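You operate a simulated robot arm through the tools that you are given. There is no shell and no other tool. Be economical: measure what you need, move in short steps, check, and stop when the job is done.

You are at the controls of a simulated robot arm. One attempt, no reset.

Task
Draw the overfull glass cell down to the blue line.
Fine: shut the blue fill tap first; cell waste beaker under the drain, tap shut after, beaker back. Set down upright: cell waste beaker.

The check looks at the end state, three seconds after you hand in, the way a careful person would. Anything else that was tipped, shoved, dropped, spilled or broken makes it a failure.

Robot
A 7-joint arm with a two-finger parallel gripper, fixed in place. Base frame: the origin is at the foot of the arm, x ahead of it, y to its left, z up; the work surface is at about z = 0.9. Units: m, rad, N and s.
With the tool pointing down near the work surface it reaches from about 0.24 to 0.68 m from the base axis. Its first joint turns from -1.152 to 1.152 rad. Payload 2.4 kg.
The tool frame sits at the grasp point between the pads (the TCP): z along the fingers, y along the line on which they close. The tips reach 0.03 m beyond it. Largest opening 0.094 m; finger width 0.028, thickness 0.01; the body of the gripper, 0.05 by 0.096 m, starts 0.055 m behind the TCP.
Orientation is that of the tool frame in the base frame, as a unit quaternion [x, y, z, w]. With the fingers straight down and closing along the base's y, the tool's x points along the base's -x, its y along +y and its z along -z.

Tools
- The arm moves only by the tool nudge_tool. Its argument "motion" is a list of rows, each a list of 3 entries, a list of its own where there are three numbers: the shift along the tool's x, y, z in m, then the turn, a rotation vector about the tool's x, y, z in rad, then the closure, from 0 (fully open) to 1 (shut). In form: [[[x, y, z], [rx, ry, rz], claw], ...]. A call has 1 to 8 rows; each row shifts and turns the commanded pose from where the row before left it, along the tool's axes as they then stand. Each row takes 0.2 s and may step no farther than 0.05 m and 0.15 rad from the row before; otherwise, or with a gripper value out of range, the whole call is refused. A pose out of reach is approached as far as the arm can. The call stops where the force on the tool passes 40 N (or 10 N more than at its start, if that is more) or the arm is blocked; 0.2 s more then pass. The fingers move at their own pace (about 0.153 m/s each) and stop on an object; they squeeze with about 23 N. The grip force told is the motor's: it shows also when the fingers shut on nothing. Time passes only in rows, and 0.2 s behind the last, so rows that do not move let the fingers close. It gives the time, the measured TCP pose, the force on the tool (base axes), the opening and the grip force at its end, in the units of the frame above (readings bear some noise), with the torque about the TCP (base axes, N m) and any sound that the robot's microphone picked up, and new pictures: "pictures" is both (left out), scene, wrist or none.
- Cameras (640 x 400 px; columns grow to the right, rows downward): "scene" is fixed at [0.048, 0.4798, 1.4613]; the picture's right is [-0.63, -0.78, 0.00], its down [-0.37, 0.30, -0.88] and it looks along [0.68, -0.55, -0.48] (base axes); focal length 274 px, centre (320, 200). "wrist" rides on the gripper at [0.076, 0.014, -0.102] in the tool frame; the picture's right is [-0.18, 0.98, 0.00], its down [-0.75, -0.14, -0.64] and it looks along [-0.63, -0.12, 0.77] (tool axes); focal length 243 px, centre (320, 200).
- probe_pixels(camera, pixels): there is no depth. For up to 12 entries [column, row, z] of the newest picture of that camera ("zoom" is the newest enlarged one), the place [x, y] in the base frame at which the ray of that pixel passes the height z, good to about 0.002 m, but the place of the scene camera against the robot may be out by one fixed shift of up to 0.012 m in any direction. No time passes.
- zoom(camera, box): a new picture of the part [left, top, right, bottom] of that camera's present view, enlarged. No time passes.
- sign_off(): hands the job in; it is judged then, once.

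Go step by step. Measure first, check grasps and placings, and put right what went wrong. The budget is 80 turns and 200 pictures, counting those below and the enlarged ones. Unless the task says otherwise, let go and move clear before handing in, and close with one line.

The tools are called after ">>>" as a command line: name --argument value ..., lists and objects as JSON in quotes. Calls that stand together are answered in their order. nudge_tool: Moves the arm, as the interface text tells. Its arguments: {"type":"object","properties":{"motion":{"type":"array","items":{"type":"array"}},"pictures":{"type":"string","enum":["both","scene","wrist","none"]}},"required":["motion"]} The other tools are called the same way: probe_pixels (camera, pixels) gives the place at which the rays of pixels pass given heights; zoom (camera, box) takes an enlarged picture of a part of a camera's view; sign_off () hands the job in.

At the start:

```text
clock: 0.0
tcp_pos: [0.2965, 0.1838, 1.3392]
orientation: [0.0, 1.0, 0.0, 0.001]
contact_force: [0.0, 0.8, 0.7]
moment: [0.0, 0.01, 0.01]
grip_width: 0.094
grasp_force: 0.1
```

scene: 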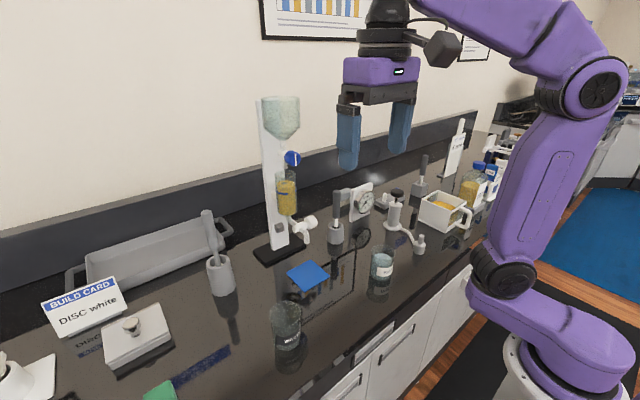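
wrist: 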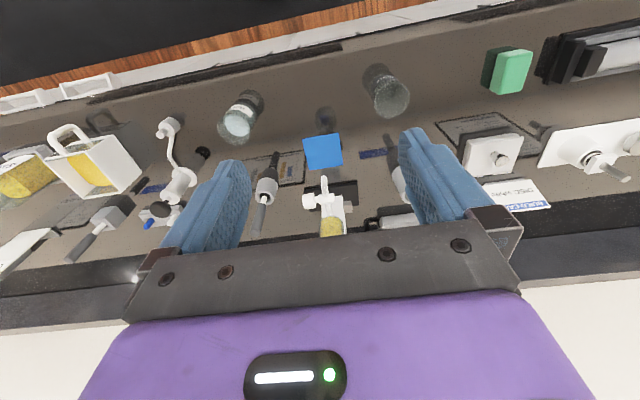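

The scene shows a column stand near (285,180) with a blue tap at (292,158), a glass cell at (287,192) and a white drain tap at (303,228). Two beakers stand near (381,265) and (287,325). I'll zoom in on these before moving.

>>> zoom --camera "scene" --box '[230, 85, 350, 285]'

>>> zoom --camera "scene" --box '[250, 220, 430, 370]'

>>> zoom --camera "wrist" --box '[200, 50, 440, 250]'

```text
2.00 times, centred on (290, 185) of scene
```

zoom: 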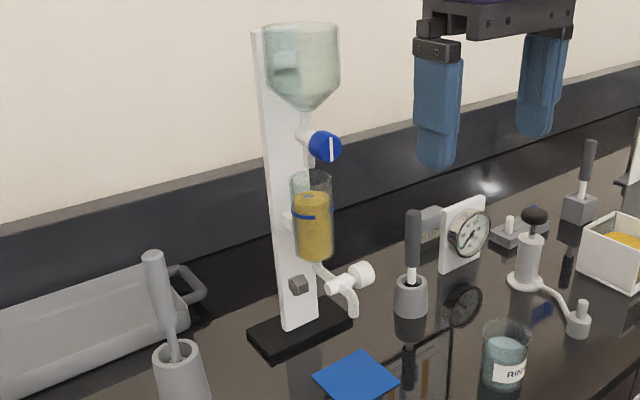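

```text
2.67 times, centred on (340, 295) of scene
```

zoom: 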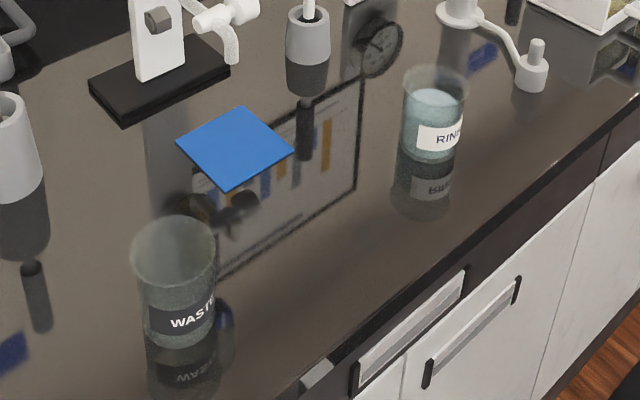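

```text
2.00 times, centred on (320, 150) of wrist
```

zoom: 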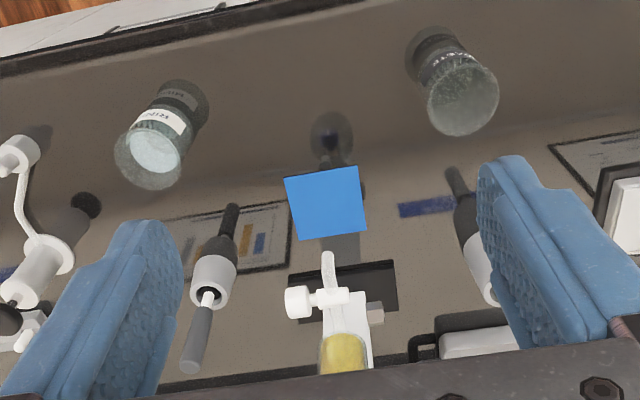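

The beaker at (287,325) reads "WAST…" and the one at (381,265) reads "RIN…". I'll look closer at the taps, the mat and the right side, and probe some positions.

>>> zoom --camera "scene" --box '[262, 140, 326, 180]'

>>> zoom --camera "scene" --box '[260, 200, 340, 250]'

>>> zoom --camera "scene" --box '[380, 110, 520, 260]'

>>> probe_pixels --camera "scene" --pixels '[[288, 342, 0.9], [286, 312, 0.99], [309, 275, 0.9], [254, 253, 0.9], [306, 241, 0.9], [265, 263, 0.9], [289, 274, 0.9], [329, 274, 0.9], [381, 282, 0.9]]'

>>> probe_pixels --camera "wrist" --pixels '[[388, 80, 0.9], [388, 100, 0.98], [323, 152, 0.9], [324, 180, 1.0], [309, 200, 1.02], [380, 71, 0.9]]'

```text
10.00 times, centred on (294, 160) of scene
```

zoom: 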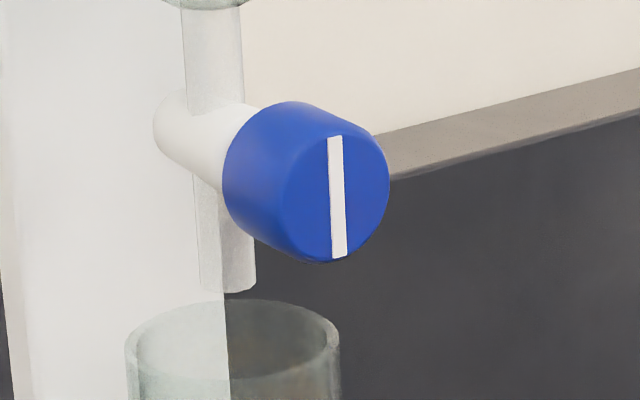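

```text
8.00 times, centred on (300, 225) of scene
```

zoom: 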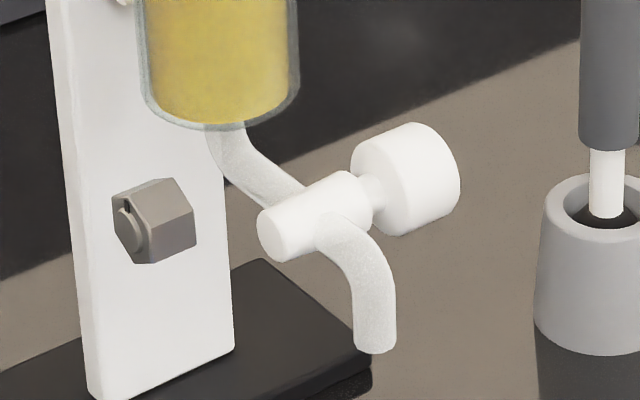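

```text
2.67 times, centred on (450, 185) of scene
```

zoom: 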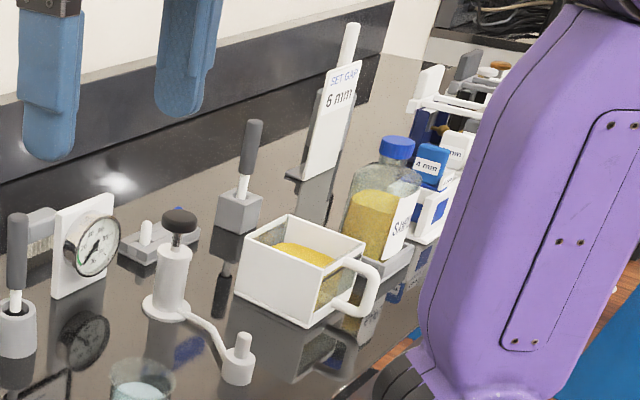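

```text
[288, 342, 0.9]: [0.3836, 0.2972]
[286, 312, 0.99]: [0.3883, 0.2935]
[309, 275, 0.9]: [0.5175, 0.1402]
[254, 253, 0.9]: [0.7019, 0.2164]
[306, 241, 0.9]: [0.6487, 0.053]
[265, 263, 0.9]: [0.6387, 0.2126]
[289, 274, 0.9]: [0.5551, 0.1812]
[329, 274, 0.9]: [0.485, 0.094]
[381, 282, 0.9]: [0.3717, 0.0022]
```

```text
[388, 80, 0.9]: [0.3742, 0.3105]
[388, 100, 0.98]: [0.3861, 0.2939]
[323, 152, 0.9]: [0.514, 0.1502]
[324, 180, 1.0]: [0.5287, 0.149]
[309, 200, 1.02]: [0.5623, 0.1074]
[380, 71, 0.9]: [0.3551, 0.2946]
```

Blue knob's axis faces the robot (-x) with its pointer vertical, so it is open. The white drain knob's axis faces -y. I'll triangulate both knobs, the spout and the blue line from the two cameras.

>>> probe_pixels --camera "scene" --pixels '[[310.6, 222.2, 0.98], [310.6, 222.2, 1.02], [310.6, 222.2, 1.06], [306.9, 243.4, 0.96], [306.9, 243.4, 1.0], [306.9, 243.4, 1.04], [295.6, 159.6, 1.14], [295.6, 159.6, 1.18], [295.6, 159.6, 1.22], [283, 245, 0.92], [269, 250, 0.92]]'

>>> probe_pixels --camera "wrist" --pixels '[[308.5, 201, 0.98], [308.5, 201, 1.02], [308.5, 201, 1.06], [324, 178, 0.96], [324, 178, 1.0], [324, 178, 1.04]]'

```text
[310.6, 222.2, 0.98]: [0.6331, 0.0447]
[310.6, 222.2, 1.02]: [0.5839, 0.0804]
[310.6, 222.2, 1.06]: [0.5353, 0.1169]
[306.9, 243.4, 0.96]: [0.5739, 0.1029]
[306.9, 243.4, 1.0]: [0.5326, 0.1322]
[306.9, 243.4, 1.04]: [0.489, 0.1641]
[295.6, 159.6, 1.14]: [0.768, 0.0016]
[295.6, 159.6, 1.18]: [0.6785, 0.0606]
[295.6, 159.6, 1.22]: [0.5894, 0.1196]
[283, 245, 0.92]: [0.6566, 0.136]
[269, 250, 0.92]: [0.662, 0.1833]
```

```text
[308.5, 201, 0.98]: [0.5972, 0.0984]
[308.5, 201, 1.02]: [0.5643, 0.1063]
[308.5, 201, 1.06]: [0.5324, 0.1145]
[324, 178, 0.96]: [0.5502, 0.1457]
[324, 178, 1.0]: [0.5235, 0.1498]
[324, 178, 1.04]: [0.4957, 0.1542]
```

The drain knob comes out near (0.54, 0.11, 1.05), the spout tip near (0.52, 0.15, 1.01) directly above the blue mat, and the blue knob near (0.545, 0.15, 1.24). I'll start tilting the tool to horizontal, pointing +x, while moving toward a standoff in front of the blue knob.

>>> nudge_tool --motion '[[[-0.01, -0.004, 0.008], [0, -0.15, 0], 0], [[-0.0087, -0.004, 0.0094], [0, -0.15, 0], 0], [[-0.0072, -0.004, 0.0106], [0, -0.15, 0], 0], [[-0.0055, -0.004, 0.0116], [0, -0.15, 0], 0], [[-0.0037, -0.004, 0.0122], [0, -0.15, 0], 0], [[-0.0019, -0.004, 0.0127], [0, -0.15, 0], 0], [[0, -0.004, 0.0128], [0, -0.15, 0], 0], [[0.002, -0.004, 0.0127], [0, -0.15, 0], 0]]'

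```text
clock: 1.8
tcp_pos: [0.3761, 0.1506, 1.2749]
orientation: [-0.001, 0.825, 0.001, 0.565]
contact_force: [-0.6, -0.4, 0.2]
moment: [0.04, -0.01, -0.03]
grip_width: 0.094
grasp_force: 0.0
```

scene: 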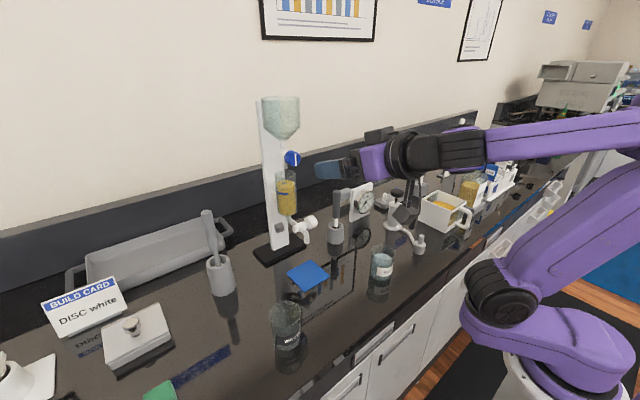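
wrist: 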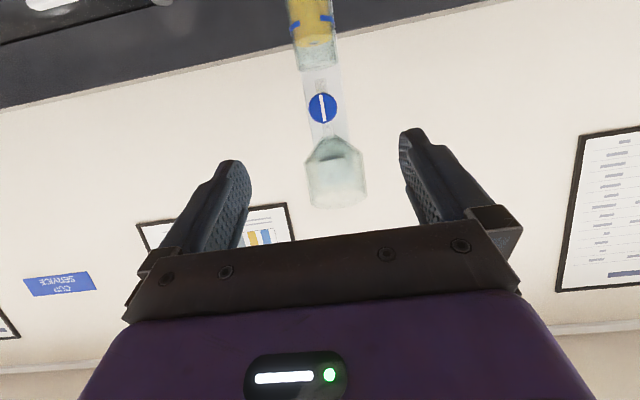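

The tilt went well; the blue knob shows at wrist (323,108) and the cell at (315,40). I'll finish the tilt to horizontal in place and then measure.

>>> nudge_tool --motion '[[[0.005, 0, 0], [0, -0.1237, 0], 0], [[0.005, 0, 0], [0, -0.1237, 0], 0], [[0.005, 0, 0], [0, -0.1237, 0], 0]]' --pictures "wrist"

>>> zoom --camera "scene" --box '[230, 140, 390, 240]'

>>> zoom --camera "wrist" --box '[240, 0, 400, 100]'

```text
clock: 2.6
tcp_pos: [0.3869, 0.1448, 1.2616]
orientation: [0.01, 0.742, -0.015, 0.67]
contact_force: [-3.1, 3.1, -0.6]
moment: [-0.02, -0.03, -0.24]
grip_width: 0.0941
grasp_force: 0.0
out of reach, approached as far as the arm can: row 2, 3
```

wrist: 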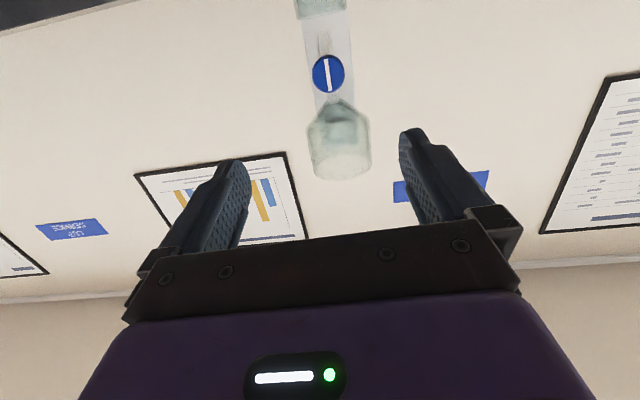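

```text
4.00 times, centred on (310, 190) of scene
```

zoom: 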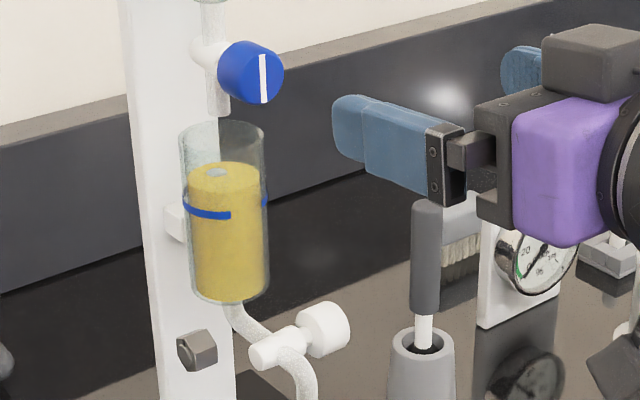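

```text
4.00 times, centred on (320, 50) of wrist
```

zoom: 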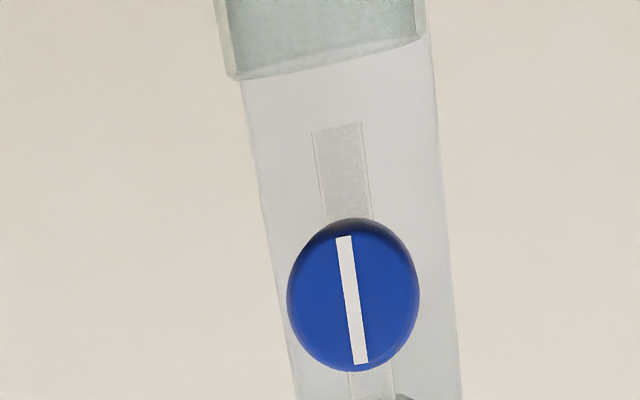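

Commanded tilt stopped 0.1 rad short of horizontal, probably a limit this close to the base. The pointer is vertical in the zoom, and I'll triangulate the knob at zoom (353,295).

>>> probe_pixels --camera "zoom" --pixels '[[353, 295, 1.22], [353, 295, 1.23], [353, 295, 1.24], [353, 295, 1.25], [353, 295, 1.26], [290, 295, 1.24], [420, 295, 1.24]]'

>>> probe_pixels --camera "scene" --pixels '[[295.5, 159.5, 1.23], [295.5, 159.5, 1.24], [295.5, 159.5, 1.25], [295.5, 159.5, 1.26], [287.5, 186, 1.16], [287.5, 186, 1.18], [287.5, 186, 1.2]]'

```text
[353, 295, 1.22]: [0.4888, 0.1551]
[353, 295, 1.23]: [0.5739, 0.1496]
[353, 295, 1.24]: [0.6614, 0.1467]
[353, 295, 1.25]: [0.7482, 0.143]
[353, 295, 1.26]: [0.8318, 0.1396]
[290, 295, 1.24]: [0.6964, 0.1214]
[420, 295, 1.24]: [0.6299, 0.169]
```

```text
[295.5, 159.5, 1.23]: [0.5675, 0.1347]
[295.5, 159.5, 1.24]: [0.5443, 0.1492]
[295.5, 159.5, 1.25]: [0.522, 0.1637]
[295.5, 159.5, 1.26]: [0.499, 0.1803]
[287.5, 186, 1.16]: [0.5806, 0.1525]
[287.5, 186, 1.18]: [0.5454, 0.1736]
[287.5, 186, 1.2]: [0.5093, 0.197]
```

Blue knob's centre is near (0.55, 0.151, 1.228). I'll go forward and down to a nearer standoff and check that the tilt becomes reachable.

>>> nudge_tool --motion '[[[0.012, 0.002, 0.025], [0, 0, 0], 0], [[0.012, 0.002, 0.025], [0, 0, 0], 0], [[0.01, 0, 0.02], [0, 0, 0], 0], [[0, 0, 0], [0, 0, 0], 0]]'

>>> zoom --camera "wrist" --box '[240, 0, 400, 100]'

>>> zoom --camera "scene" --box '[230, 140, 390, 240]'

```text
clock: 3.6
tcp_pos: [0.4521, 0.1516, 1.2209]
orientation: [0.005, 0.744, -0.01, 0.668]
contact_force: [-0.4, 0.4, 0.4]
moment: [0.03, -0.01, 0.03]
grip_width: 0.0942
grasp_force: 0.1
```

scene: 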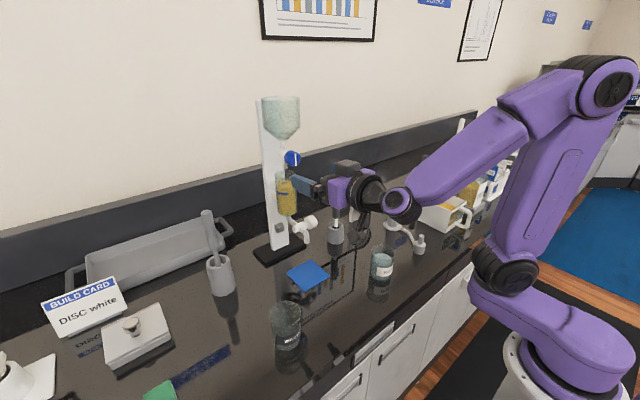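
wrist: 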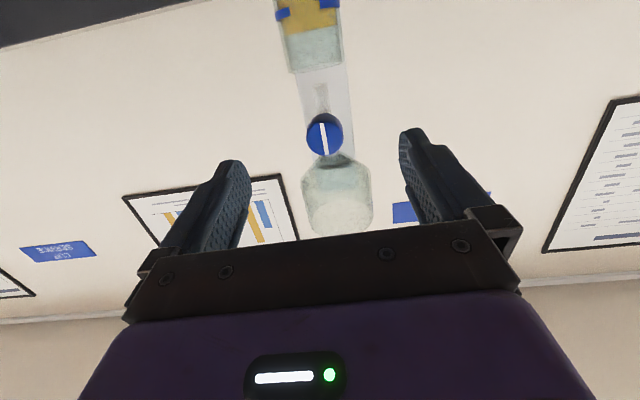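

```text
4.00 times, centred on (320, 50) of wrist
```

zoom: 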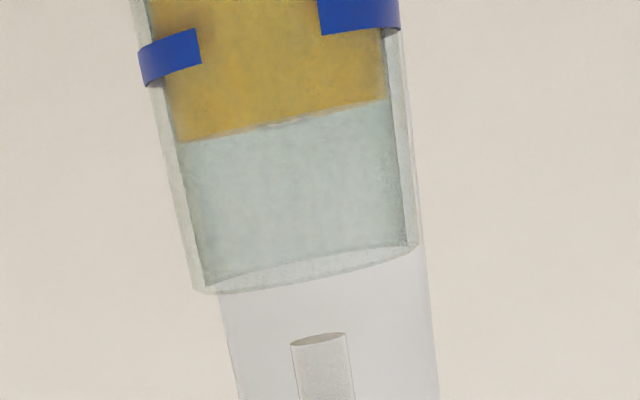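

```text
4.00 times, centred on (310, 190) of scene
```

zoom: 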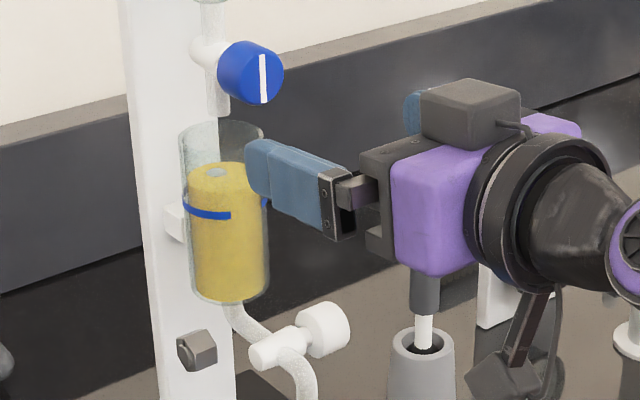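

No reach complaint here; tilt is still 0.108 short and the knob face shows at wrist (325,135). I'll correct the tilt and re-measure.

>>> nudge_tool --motion '[[[0, 0, 0], [0, -0.108, 0], 0], [[0, 0, 0], [0, 0, 0], 0]]' --pictures "wrist"

>>> zoom --camera "wrist" --box '[240, 50, 400, 150]'

```text
clock: 4.2
tcp_pos: [0.4524, 0.1517, 1.2212]
orientation: [0.004, 0.706, -0.009, 0.708]
contact_force: [-0.6, -0.1, -0.7]
moment: [0.01, 0.0, -0.01]
grip_width: 0.0941
grasp_force: 0.0
```

wrist: 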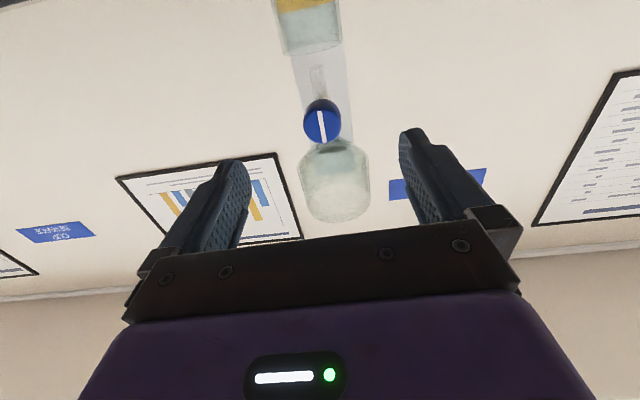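

```text
4.00 times, centred on (320, 100) of wrist
```

zoom: 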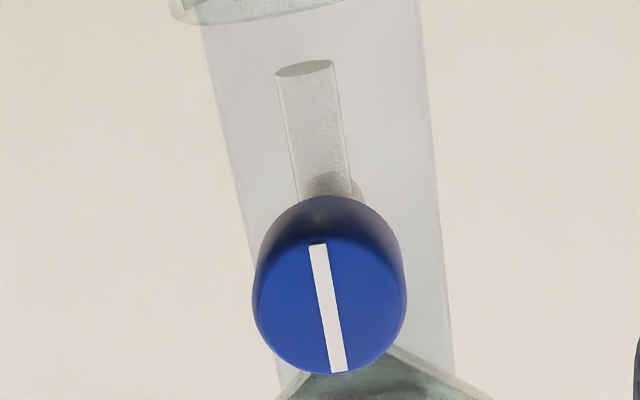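

Tool is now horizontal, and the knob face is centred at zoom (328,308). I'll probe it.

>>> probe_pixels --camera "zoom" --pixels '[[328, 308, 1.21], [328, 308, 1.22], [328, 308, 1.23], [328, 308, 1.24], [328, 308, 1.25], [255, 308, 1.23], [406, 290, 1.23], [328, 374, 1.23], [328, 243, 1.23]]'

```text
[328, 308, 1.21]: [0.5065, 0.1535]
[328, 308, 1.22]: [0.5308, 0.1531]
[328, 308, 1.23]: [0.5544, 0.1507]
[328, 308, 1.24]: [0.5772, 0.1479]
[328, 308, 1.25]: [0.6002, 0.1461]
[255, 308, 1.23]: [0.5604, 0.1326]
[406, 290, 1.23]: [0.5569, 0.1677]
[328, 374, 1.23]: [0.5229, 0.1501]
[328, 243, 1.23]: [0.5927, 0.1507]
```

Knob face is at about (0.545, 0.1515, 1.226) with a diameter near 0.034. I'll check how close the cell rim and the funnel come to the fingers.

>>> probe_pixels --camera "wrist" --pixels '[[309, 55, 1.18], [309, 55, 1.19], [309, 55, 1.2], [309, 50, 1.19], [338, 138, 1.25], [338, 138, 1.26], [338, 138, 1.27], [303, 160, 1.28], [303, 160, 1.3]]'

>>> probe_pixels --camera "scene" --pixels '[[286, 175, 1.18], [286, 175, 1.2], [286, 175, 1.22], [282, 139, 1.28], [282, 139, 1.3], [282, 139, 1.26]]'

```text
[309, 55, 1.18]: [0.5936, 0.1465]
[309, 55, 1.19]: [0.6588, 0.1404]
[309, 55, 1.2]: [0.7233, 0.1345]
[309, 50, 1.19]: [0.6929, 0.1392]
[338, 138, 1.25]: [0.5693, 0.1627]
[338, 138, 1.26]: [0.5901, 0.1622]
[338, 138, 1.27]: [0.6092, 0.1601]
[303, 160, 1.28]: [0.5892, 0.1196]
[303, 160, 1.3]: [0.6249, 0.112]
```

```text
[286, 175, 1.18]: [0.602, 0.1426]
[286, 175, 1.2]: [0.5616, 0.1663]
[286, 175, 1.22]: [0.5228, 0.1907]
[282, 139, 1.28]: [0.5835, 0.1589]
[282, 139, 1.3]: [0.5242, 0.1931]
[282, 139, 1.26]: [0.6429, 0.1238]
```

The cell rim is at about z 1.178 and the funnel cone starts near 1.265, so a partly opened gripper fits at the knob. I'll approach with a roughly 6 cm opening, with pads around the knob sides.

>>> nudge_tool --motion '[[[-0.005, 0, 0], [-0.018, 0, 0], 0.35], [[0, 0, 0.03], [0, 0, 0], 0.35], [[0, 0, 0.03], [0, 0, 0], 0.35], [[0, 0, 0.0275], [0, 0, 0], 0.35], [[0, 0, 0], [0, 0, 0], 0.35]]'

>>> zoom --camera "scene" --box '[250, 130, 346, 190]'

>>> zoom --camera "wrist" --box '[220, 100, 420, 225]'

```text
clock: 5.4
tcp_pos: [0.5392, 0.1515, 1.2267]
orientation: [-0.003, 0.706, -0.002, 0.708]
contact_force: [-0.6, -0.3, -0.3]
moment: [0.05, -0.02, -0.03]
grip_width: 0.0611
grasp_force: 0.0
```

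scene: 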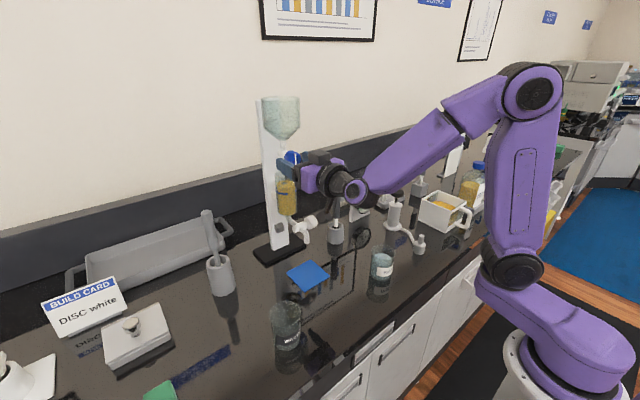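
wrist: 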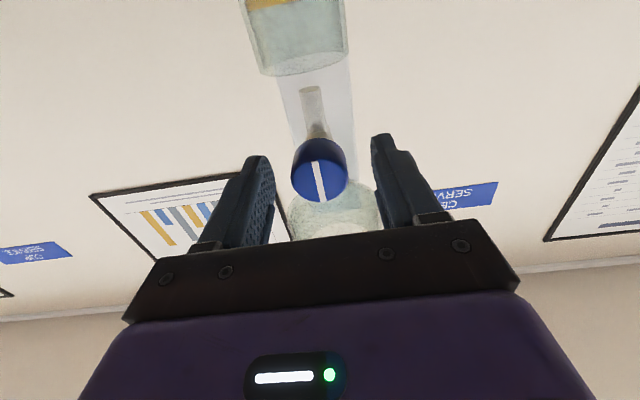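

```text
6.67 times, centred on (298, 160) of scene
```

zoom: 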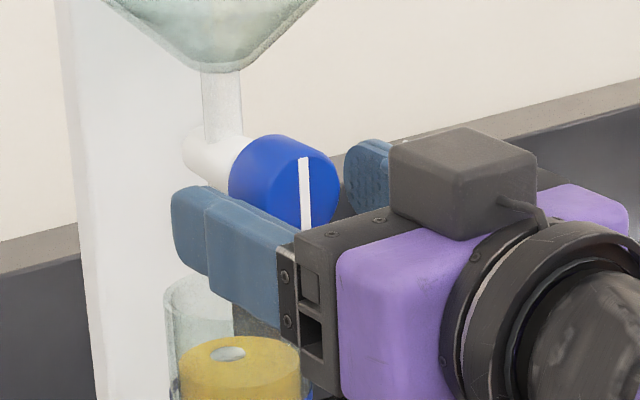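

```text
3.20 times, centred on (320, 162) of wrist
```

zoom: 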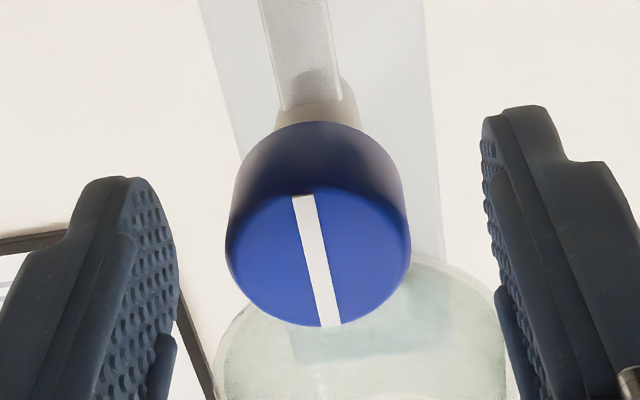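

Pads straddle the knob, but it may sit slightly higher than the fingers. I'll re-probe the face centre at wrist zoom (318,255).

>>> probe_pixels --camera "zoom" --pixels '[[318, 255, 1.22], [318, 255, 1.23], [318, 255, 1.24], [318, 255, 1.25], [316, 326, 1.22], [316, 185, 1.24]]'

```text
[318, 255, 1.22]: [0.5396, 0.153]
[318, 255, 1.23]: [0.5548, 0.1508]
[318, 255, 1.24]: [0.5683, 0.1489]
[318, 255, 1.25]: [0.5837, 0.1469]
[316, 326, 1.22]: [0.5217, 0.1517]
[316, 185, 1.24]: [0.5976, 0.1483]
```

Triangulation now puts the face at (0.554, 0.151, 1.230). I'll move up 4 mm and forward 10 mm, then close.

>>> nudge_tool --motion '[[[-0.004, -0.0005, 0.01], [0, 0, 0], 0.35], [[0, 0, 0], [0, 0, 0], 0.8], [[0, 0, 0], [0, 0, 0], 0.8], [[0, 0, 0], [0, 0, 0], 0.8]]' --pictures "wrist"

>>> zoom --camera "wrist" --box '[220, 100, 420, 225]'

```text
clock: 6.4
tcp_pos: [0.5497, 0.1504, 1.2298]
orientation: [-0.003, 0.706, -0.003, 0.708]
contact_force: [-4.5, -4.9, 0.3]
moment: [0.05, 0.16, 0.33]
grip_width: 0.0332
grasp_force: 44.7
```

wrist: 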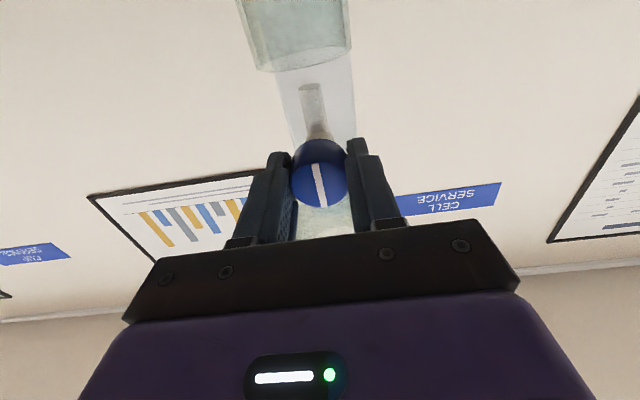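

```text
3.20 times, centred on (320, 162) of wrist
```

zoom: 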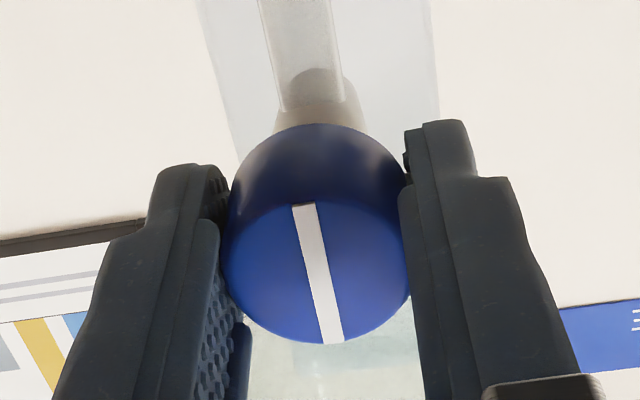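

Gripped at 0.033 width and well centred. I'll test a small roll of +0.3 rad about the knob axis.

>>> nudge_tool --motion '[[[0, 0, 0], [0, 0, 0.15], 0.8], [[0, 0, 0], [0, 0, 0.15], 0.8]]' --pictures "wrist"

>>> zoom --camera "wrist" --box '[220, 100, 420, 225]'

>>> zoom --camera "scene" --box '[250, 130, 346, 190]'

```text
clock: 7.0
tcp_pos: [0.5485, 0.1506, 1.2295]
orientation: [0.105, 0.699, 0.102, 0.7]
contact_force: [-3.4, -4.0, 1.8]
moment: [-0.02, 0.36, -0.22]
grip_width: 0.0331
grasp_force: 44.7
```

wrist: 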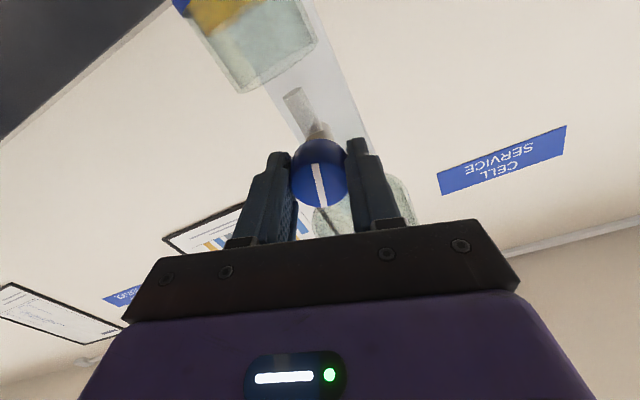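

```text
3.20 times, centred on (320, 162) of wrist
```

zoom: 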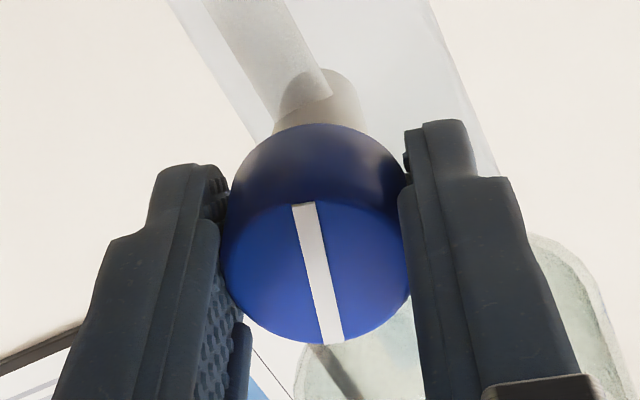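

```text
6.67 times, centred on (298, 160) of scene
```

zoom: 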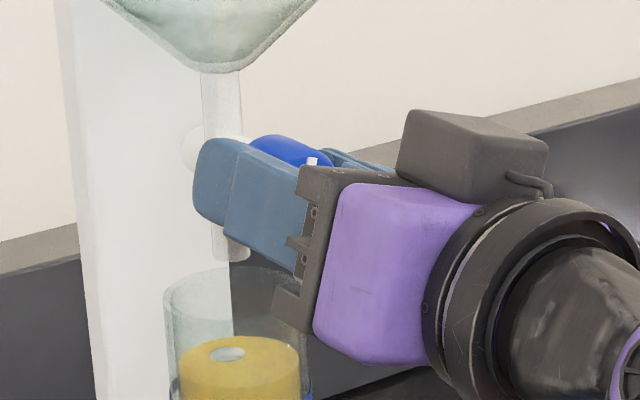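

The knob turns freely with the gripper, since the pointer kept its place in the wrist view. I'll carry on to about 1.5 rad.

>>> nudge_tool --motion '[[[0, 0, 0], [0, 0, 0.15], 0.8], [[0, 0, 0], [0, 0, 0.15], 0.8], [[0, 0, 0], [0, 0, 0.15], 0.8], [[0, 0, 0], [0, 0, 0.15], 0.8], [[0, 0, 0], [0, 0, 0.15], 0.8], [[0, 0, 0], [0, 0, 0.15], 0.8], [[0, 0, 0], [0, 0, 0.15], 0.8], [[0, 0, 0], [0, 0, 0.15], 0.8]]'

>>> zoom --camera "wrist" --box '[220, 100, 420, 225]'

>>> zoom --camera "scene" --box '[250, 140, 346, 200]'

```text
clock: 7.5
tcp_pos: [0.5529, 0.1503, 1.2301]
orientation: [0.171, 0.686, 0.167, 0.688]
contact_force: [-8.0, -2.7, 1.9]
moment: [0.01, -0.31, 0.17]
grip_width: 0.0333
grasp_force: 12.2
stopped in row 2: the force on the tool passed its limit at 90 N (the readings are from after the stop); the commanded pose is now the measured one
```

scene: 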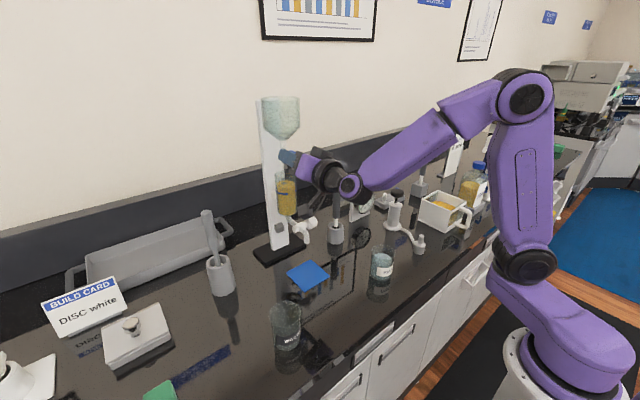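
wrist: 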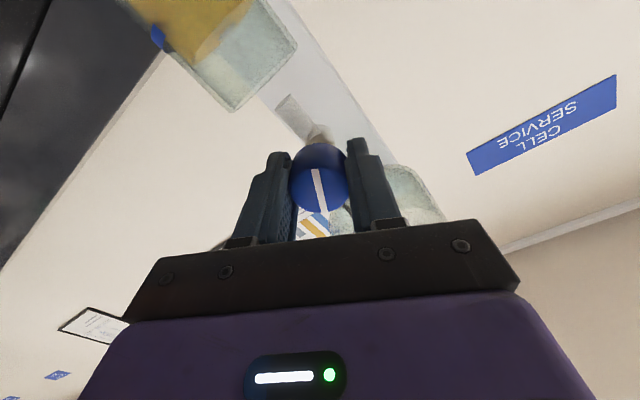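

```text
3.20 times, centred on (320, 162) of wrist
```

zoom: 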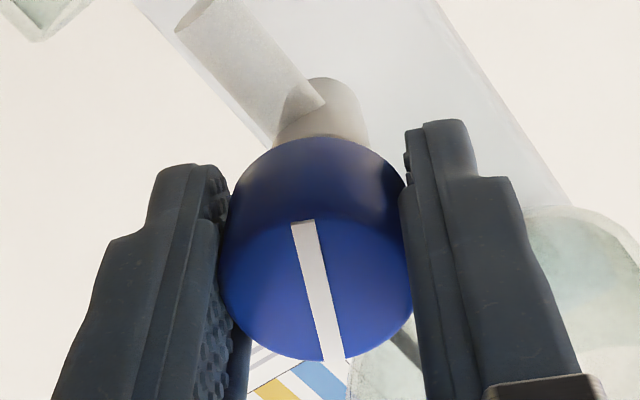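

```text
6.67 times, centred on (298, 170) of scene
```

zoom: 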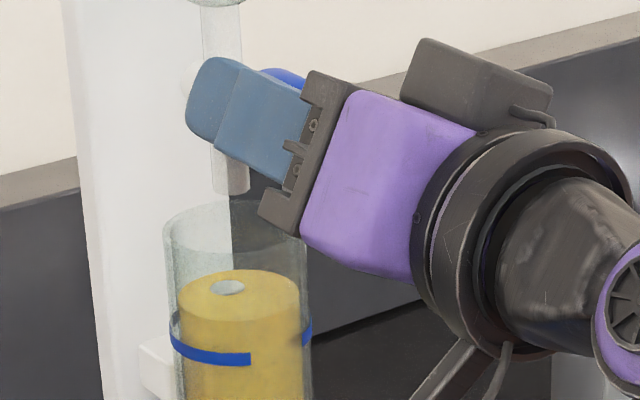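

The call stopped on a brief force spike at about 0.49 rad of roll, though the knob still follows. Forces are low now, so I'll continue in gentler steps.

>>> nudge_tool --motion '[[[0, 0, 0], [0, 0, 0], 0.8], [[0, 0, 0], [0, 0, 0.05], 0.8], [[0, 0, 0], [0, 0, 0.05], 0.8], [[0, 0, 0], [0, 0, 0.05], 0.8]]' --pictures "wrist"

>>> zoom --camera "wrist" --box '[220, 100, 420, 225]'

```text
clock: 8.5
tcp_pos: [0.5544, 0.1512, 1.2293]
orientation: [0.222, 0.671, 0.218, 0.673]
contact_force: [-14.8, -7.2, 4.3]
moment: [0.0, -0.21, 1.19]
grip_width: 0.0331
grasp_force: 45.4
```

wrist: 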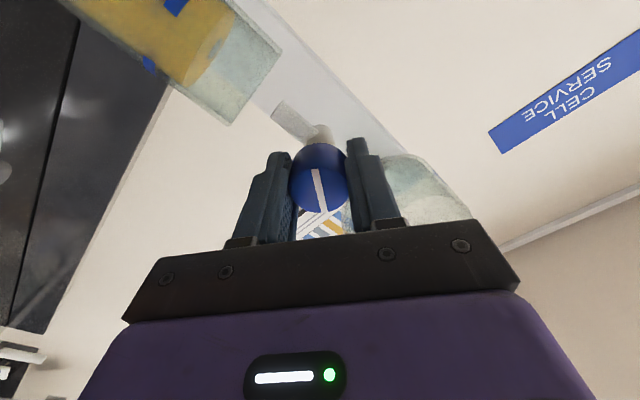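

```text
3.20 times, centred on (320, 162) of wrist
```

zoom: 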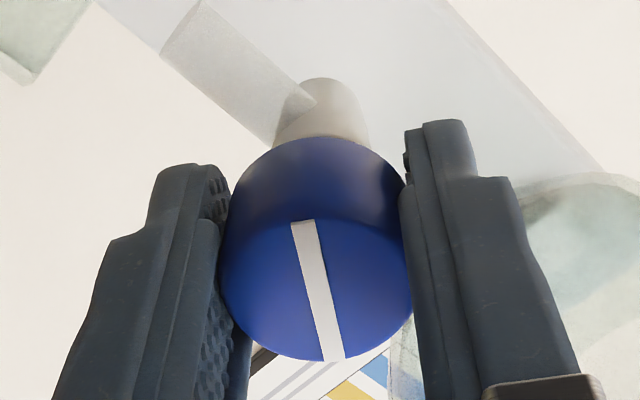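

The knob is following, with roll near 0.64. A -15 N axial force suggests I'm pressing in, so I'll ease back a few mm while turning.

>>> nudge_tool --motion '[[[0, 0, -0.002], [0, 0, 0.05], 0.8], [[0, 0, -0.002], [0, 0, 0.07], 0.8], [[0, 0, 0], [0, 0, 0.07], 0.8], [[0, 0, 0], [0, 0, 0.07], 0.8], [[0, 0, 0], [0, 0, 0.07], 0.8]]' --pictures "none"

>>> zoom --camera "wrist" --box '[220, 100, 420, 225]'

```text
clock: 9.0
tcp_pos: [0.5529, 0.1518, 1.2312]
orientation: [0.254, 0.669, 0.229, 0.66]
contact_force: [-13.8, -8.6, 0.1]
moment: [0.01, -0.01, 0.81]
grip_width: 0.0335
grasp_force: 45.0
out of reach, approached as far as the arm can: row 1, 2
stopped in row 2: the force on the tool passed its limit at 52 N (the readings are from after the stop); the commanded pose is now the measured one
```

```text
3.20 times, centred on (320, 162) of wrist
```

zoom: 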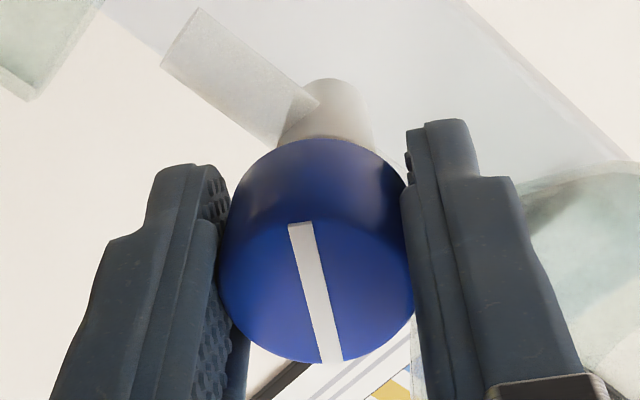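

Wrist roll hits a joint limit near +0.7 rad, so I'll ratchet: open, back off 4 cm, roll back, regrip and continue.

>>> nudge_tool --motion '[[[0, 0, 0], [0, 0, 0], 0.4], [[0, 0, 0], [0, 0, 0], 0.35], [[0, 0, -0.025], [0, 0, 0], 0.35], [[0, 0, -0.025], [0, 0, 0], 0.35], [[0, 0, 0], [0, 0, -0.15], 0.35], [[0, 0, 0], [0, 0, -0.15], 0.35], [[0, 0, 0], [0, 0, -0.15], 0.35], [[0, 0, 0], [0, 0, -0.15], 0.35]]' --pictures "none"

>>> zoom --camera "scene" --box '[250, 130, 346, 190]'

```text
clock: 10.8
tcp_pos: [0.5044, 0.1547, 1.2343]
orientation: [0.043, 0.714, 0.025, 0.698]
contact_force: [-0.2, -1.1, -0.8]
moment: [0.01, -0.05, -0.01]
grip_width: 0.0613
grasp_force: 0.0
out of reach, approached as far as the arm can: row 4
```

```text
6.67 times, centred on (298, 160) of scene
```

zoom: 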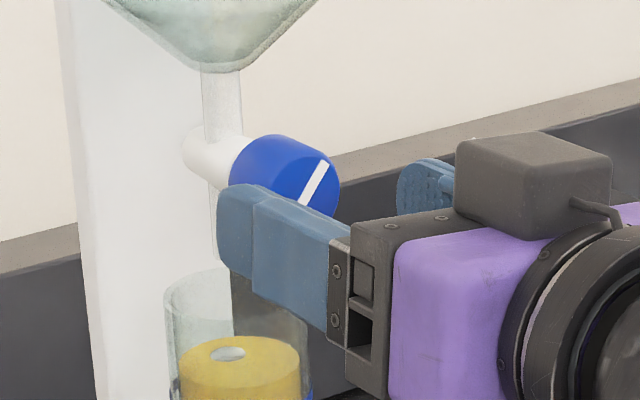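

The pointer is now tilted about 0.7 rad. I'll remove the small tilt errors and roll back to about -0.67.

>>> nudge_tool --motion '[[[0.004, -0.004, 0], [-0.024, -0.023, 0], 0.35], [[0, 0, 0], [0, 0, -0.15], 0.35], [[0, 0, 0], [0, 0, -0.15], 0.35], [[0, 0, 0], [0, 0, -0.15], 0.35], [[0, 0, 0], [0, 0, -0.15], 0.35], [[0, 0, 0], [0, 0, -0.15], 0.35], [[0, 0, 0], [0, 0, 0], 0.35]]' --pictures "wrist"

>>> zoom --camera "wrist" --box '[220, 75, 420, 200]'

```text
clock: 12.4
tcp_pos: [0.5045, 0.1514, 1.2295]
orientation: [-0.226, 0.67, -0.228, 0.67]
contact_force: [-0.3, 0.4, -0.2]
moment: [0.01, 0.0, -0.02]
grip_width: 0.0611
grasp_force: 0.0
```

wrist: 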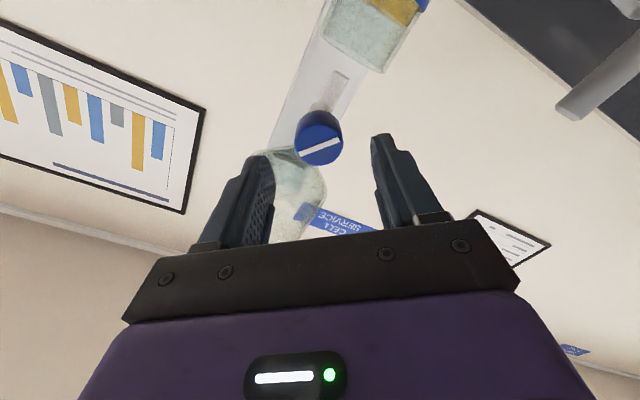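

```text
3.20 times, centred on (320, 138) of wrist
```

zoom: 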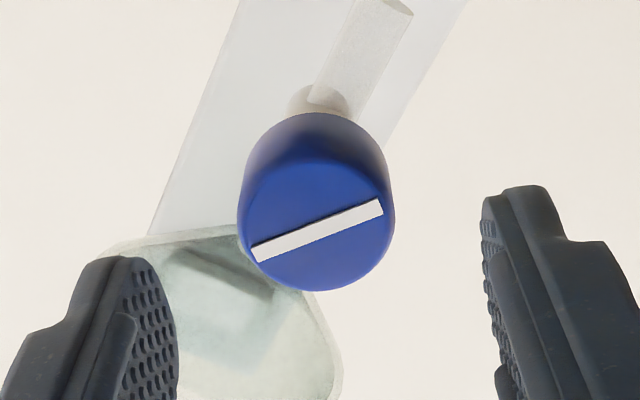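

Orientation is clean at roll -0.65 with TCP on the knob axis. I'll advance 4.6 cm, close, and turn +0.3.

>>> nudge_tool --motion '[[[0, -0.0005, 0.025], [0, 0, 0], 0.35], [[0, 0, 0.021], [0, 0, 0], 0.35], [[0, 0, 0], [0, 0, 0], 0.8], [[0, 0, 0], [0, 0, 0], 0.8], [[0, 0, 0], [0, 0, 0], 0.8], [[0, 0, 0], [0, 0, 0.1], 0.8], [[0, 0, 0], [0, 0, 0.1], 0.8], [[0, 0, 0], [0, 0, 0.1], 0.8]]' --pictures "none"

>>> zoom --camera "wrist" --box '[220, 100, 420, 225]'

```text
clock: 14.2
tcp_pos: [0.5502, 0.1502, 1.2302]
orientation: [-0.121, 0.696, -0.124, 0.696]
contact_force: [-3.2, -5.8, 1.1]
moment: [0.04, 1.06, 0.24]
grip_width: 0.0329
grasp_force: 44.7
```

```text
3.20 times, centred on (320, 162) of wrist
```

zoom: 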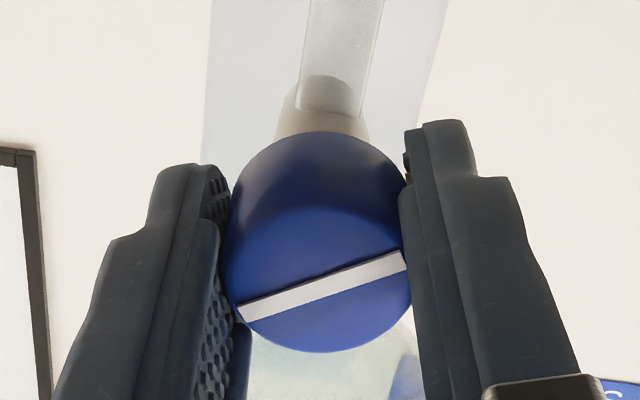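

It turned well and is at roll -0.35. I'll turn +0.55 more.

>>> nudge_tool --motion '[[[0, 0, 0], [0, 0, 0.1], 0.8], [[0, 0, 0], [0, 0, 0.1], 0.8], [[0, 0, 0], [0, 0, 0.1], 0.8], [[0, 0, 0], [0, 0, 0.1], 0.8], [[0, 0, 0], [0, 0, 0.1], 0.8], [[0, 0, 0], [0, 0, 0.05], 0.8]]' --pictures "none"

>>> zoom --camera "wrist" --box '[220, 100, 420, 225]'

>>> zoom --camera "scene" --box '[250, 140, 346, 200]'

```text
clock: 15.6
tcp_pos: [0.5516, 0.1493, 1.2302]
orientation: [0.072, 0.703, 0.07, 0.704]
contact_force: [1.4, -4.4, -3.7]
moment: [0.02, 0.9, 0.36]
grip_width: 0.0331
grasp_force: 45.0
```

```text
3.20 times, centred on (320, 162) of wrist
```

zoom: 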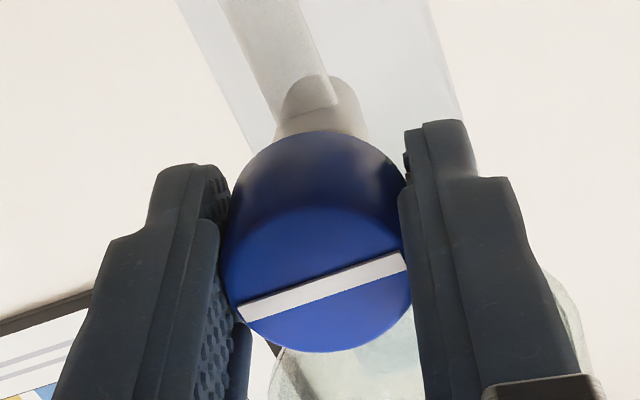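

```text
6.67 times, centred on (298, 170) of scene
```

zoom: 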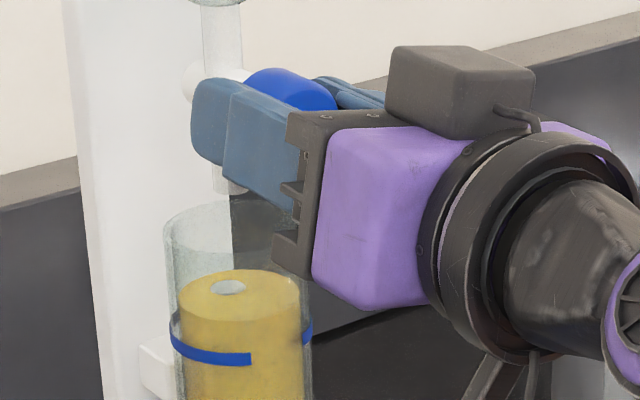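

By tool angle, the pointer should be about horizontal now. I'll release, back off and check the pointer.

>>> nudge_tool --motion '[[[0, 0, 0], [0, 0, 0], 0.4], [[0, 0, 0], [0, 0, 0], 0.35], [[0, 0, -0.025], [0, 0, 0], 0.35], [[0, 0, -0.025], [0, 0, 0], 0.35], [[0, 0, 0], [0, 0, -0.1], 0.35], [[0, 0, 0], [0, 0, -0.1], 0.35]]' --pictures "none"

>>> zoom --camera "wrist" --box '[220, 75, 420, 200]'

>>> zoom --camera "scene" --box '[250, 140, 346, 200]'

```text
clock: 17.0
tcp_pos: [0.5014, 0.1502, 1.2293]
orientation: [0.001, 0.707, -0.002, 0.707]
contact_force: [-0.4, -0.4, -0.5]
moment: [-0.01, -0.03, 0.02]
grip_width: 0.0609
grasp_force: 0.0
```

```text
3.20 times, centred on (320, 138) of wrist
```

zoom: 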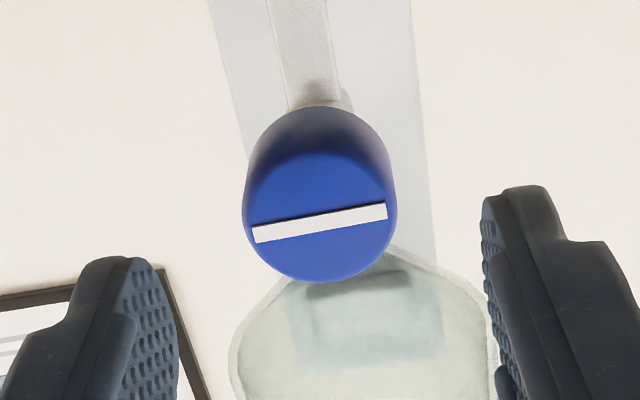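

```text
6.67 times, centred on (298, 170) of scene
```

zoom: 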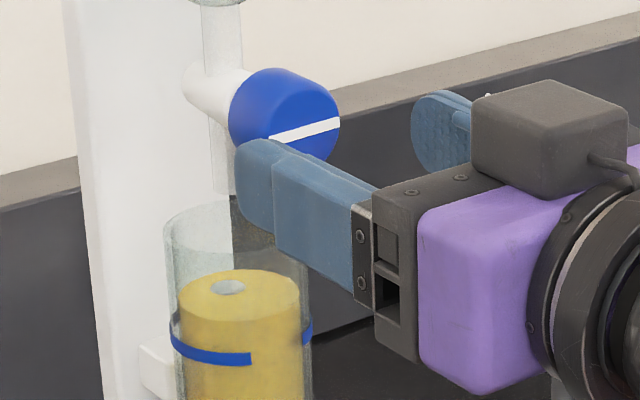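

The blue pointer is horizontal in both zooms, so the fill tap is shut. Next comes the waste beaker: I'll back off, tilt to about 55° from vertical, yaw toward the beaker and stop above it.

>>> nudge_tool --motion '[[[0, 0, -0.025], [0, 0.15, 0], 0.35], [[0.0038, 0, -0.0247], [0, 0.15, 0], 0.35], [[0.0074, 0, -0.0239], [0, 0.15, 0], 0.2], [[0.0109, 0, -0.0225], [0, 0.15, 0], 0], [[0.0292, 0.035, 0.014], [-0.124, 0, -0.0848], 0], [[0.0262, 0.0354, 0.0183], [-0.124, 0, -0.0848], 0], [[0.0233, 0.0349, 0.0226], [-0.124, 0, -0.0848], 0], [[0.0204, 0.0337, 0.0269], [-0.124, 0, -0.0848], 0]]'

>>> zoom --camera "wrist" --box '[160, 0, 480, 200]'

```text
clock: 18.8
tcp_pos: [0.3812, 0.2913, 1.1005]
orientation: [-0.26, 0.846, 0.136, 0.445]
contact_force: [0.1, 0.5, 0.3]
moment: [0.02, 0.0, -0.02]
grip_width: 0.0941
grasp_force: 0.1
```

scene: 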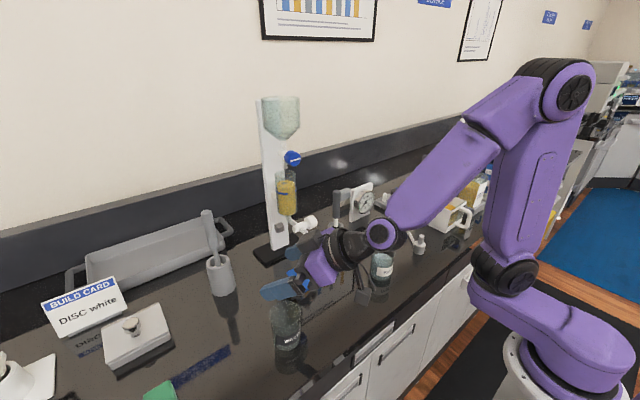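
wrist: 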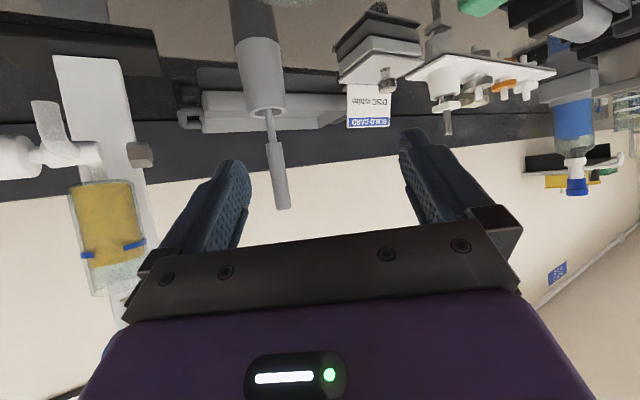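

```text
2.00 times, centred on (320, 100) of wrist
```

zoom: 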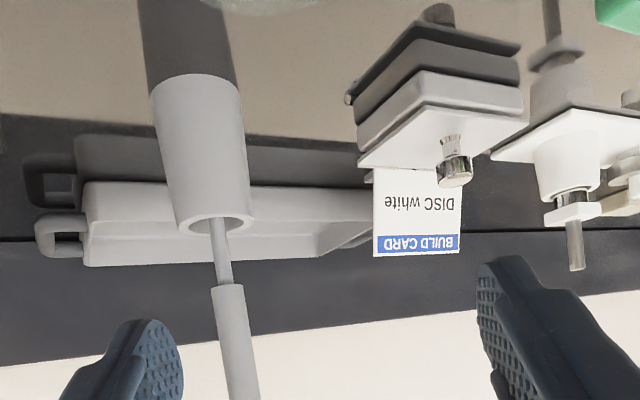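

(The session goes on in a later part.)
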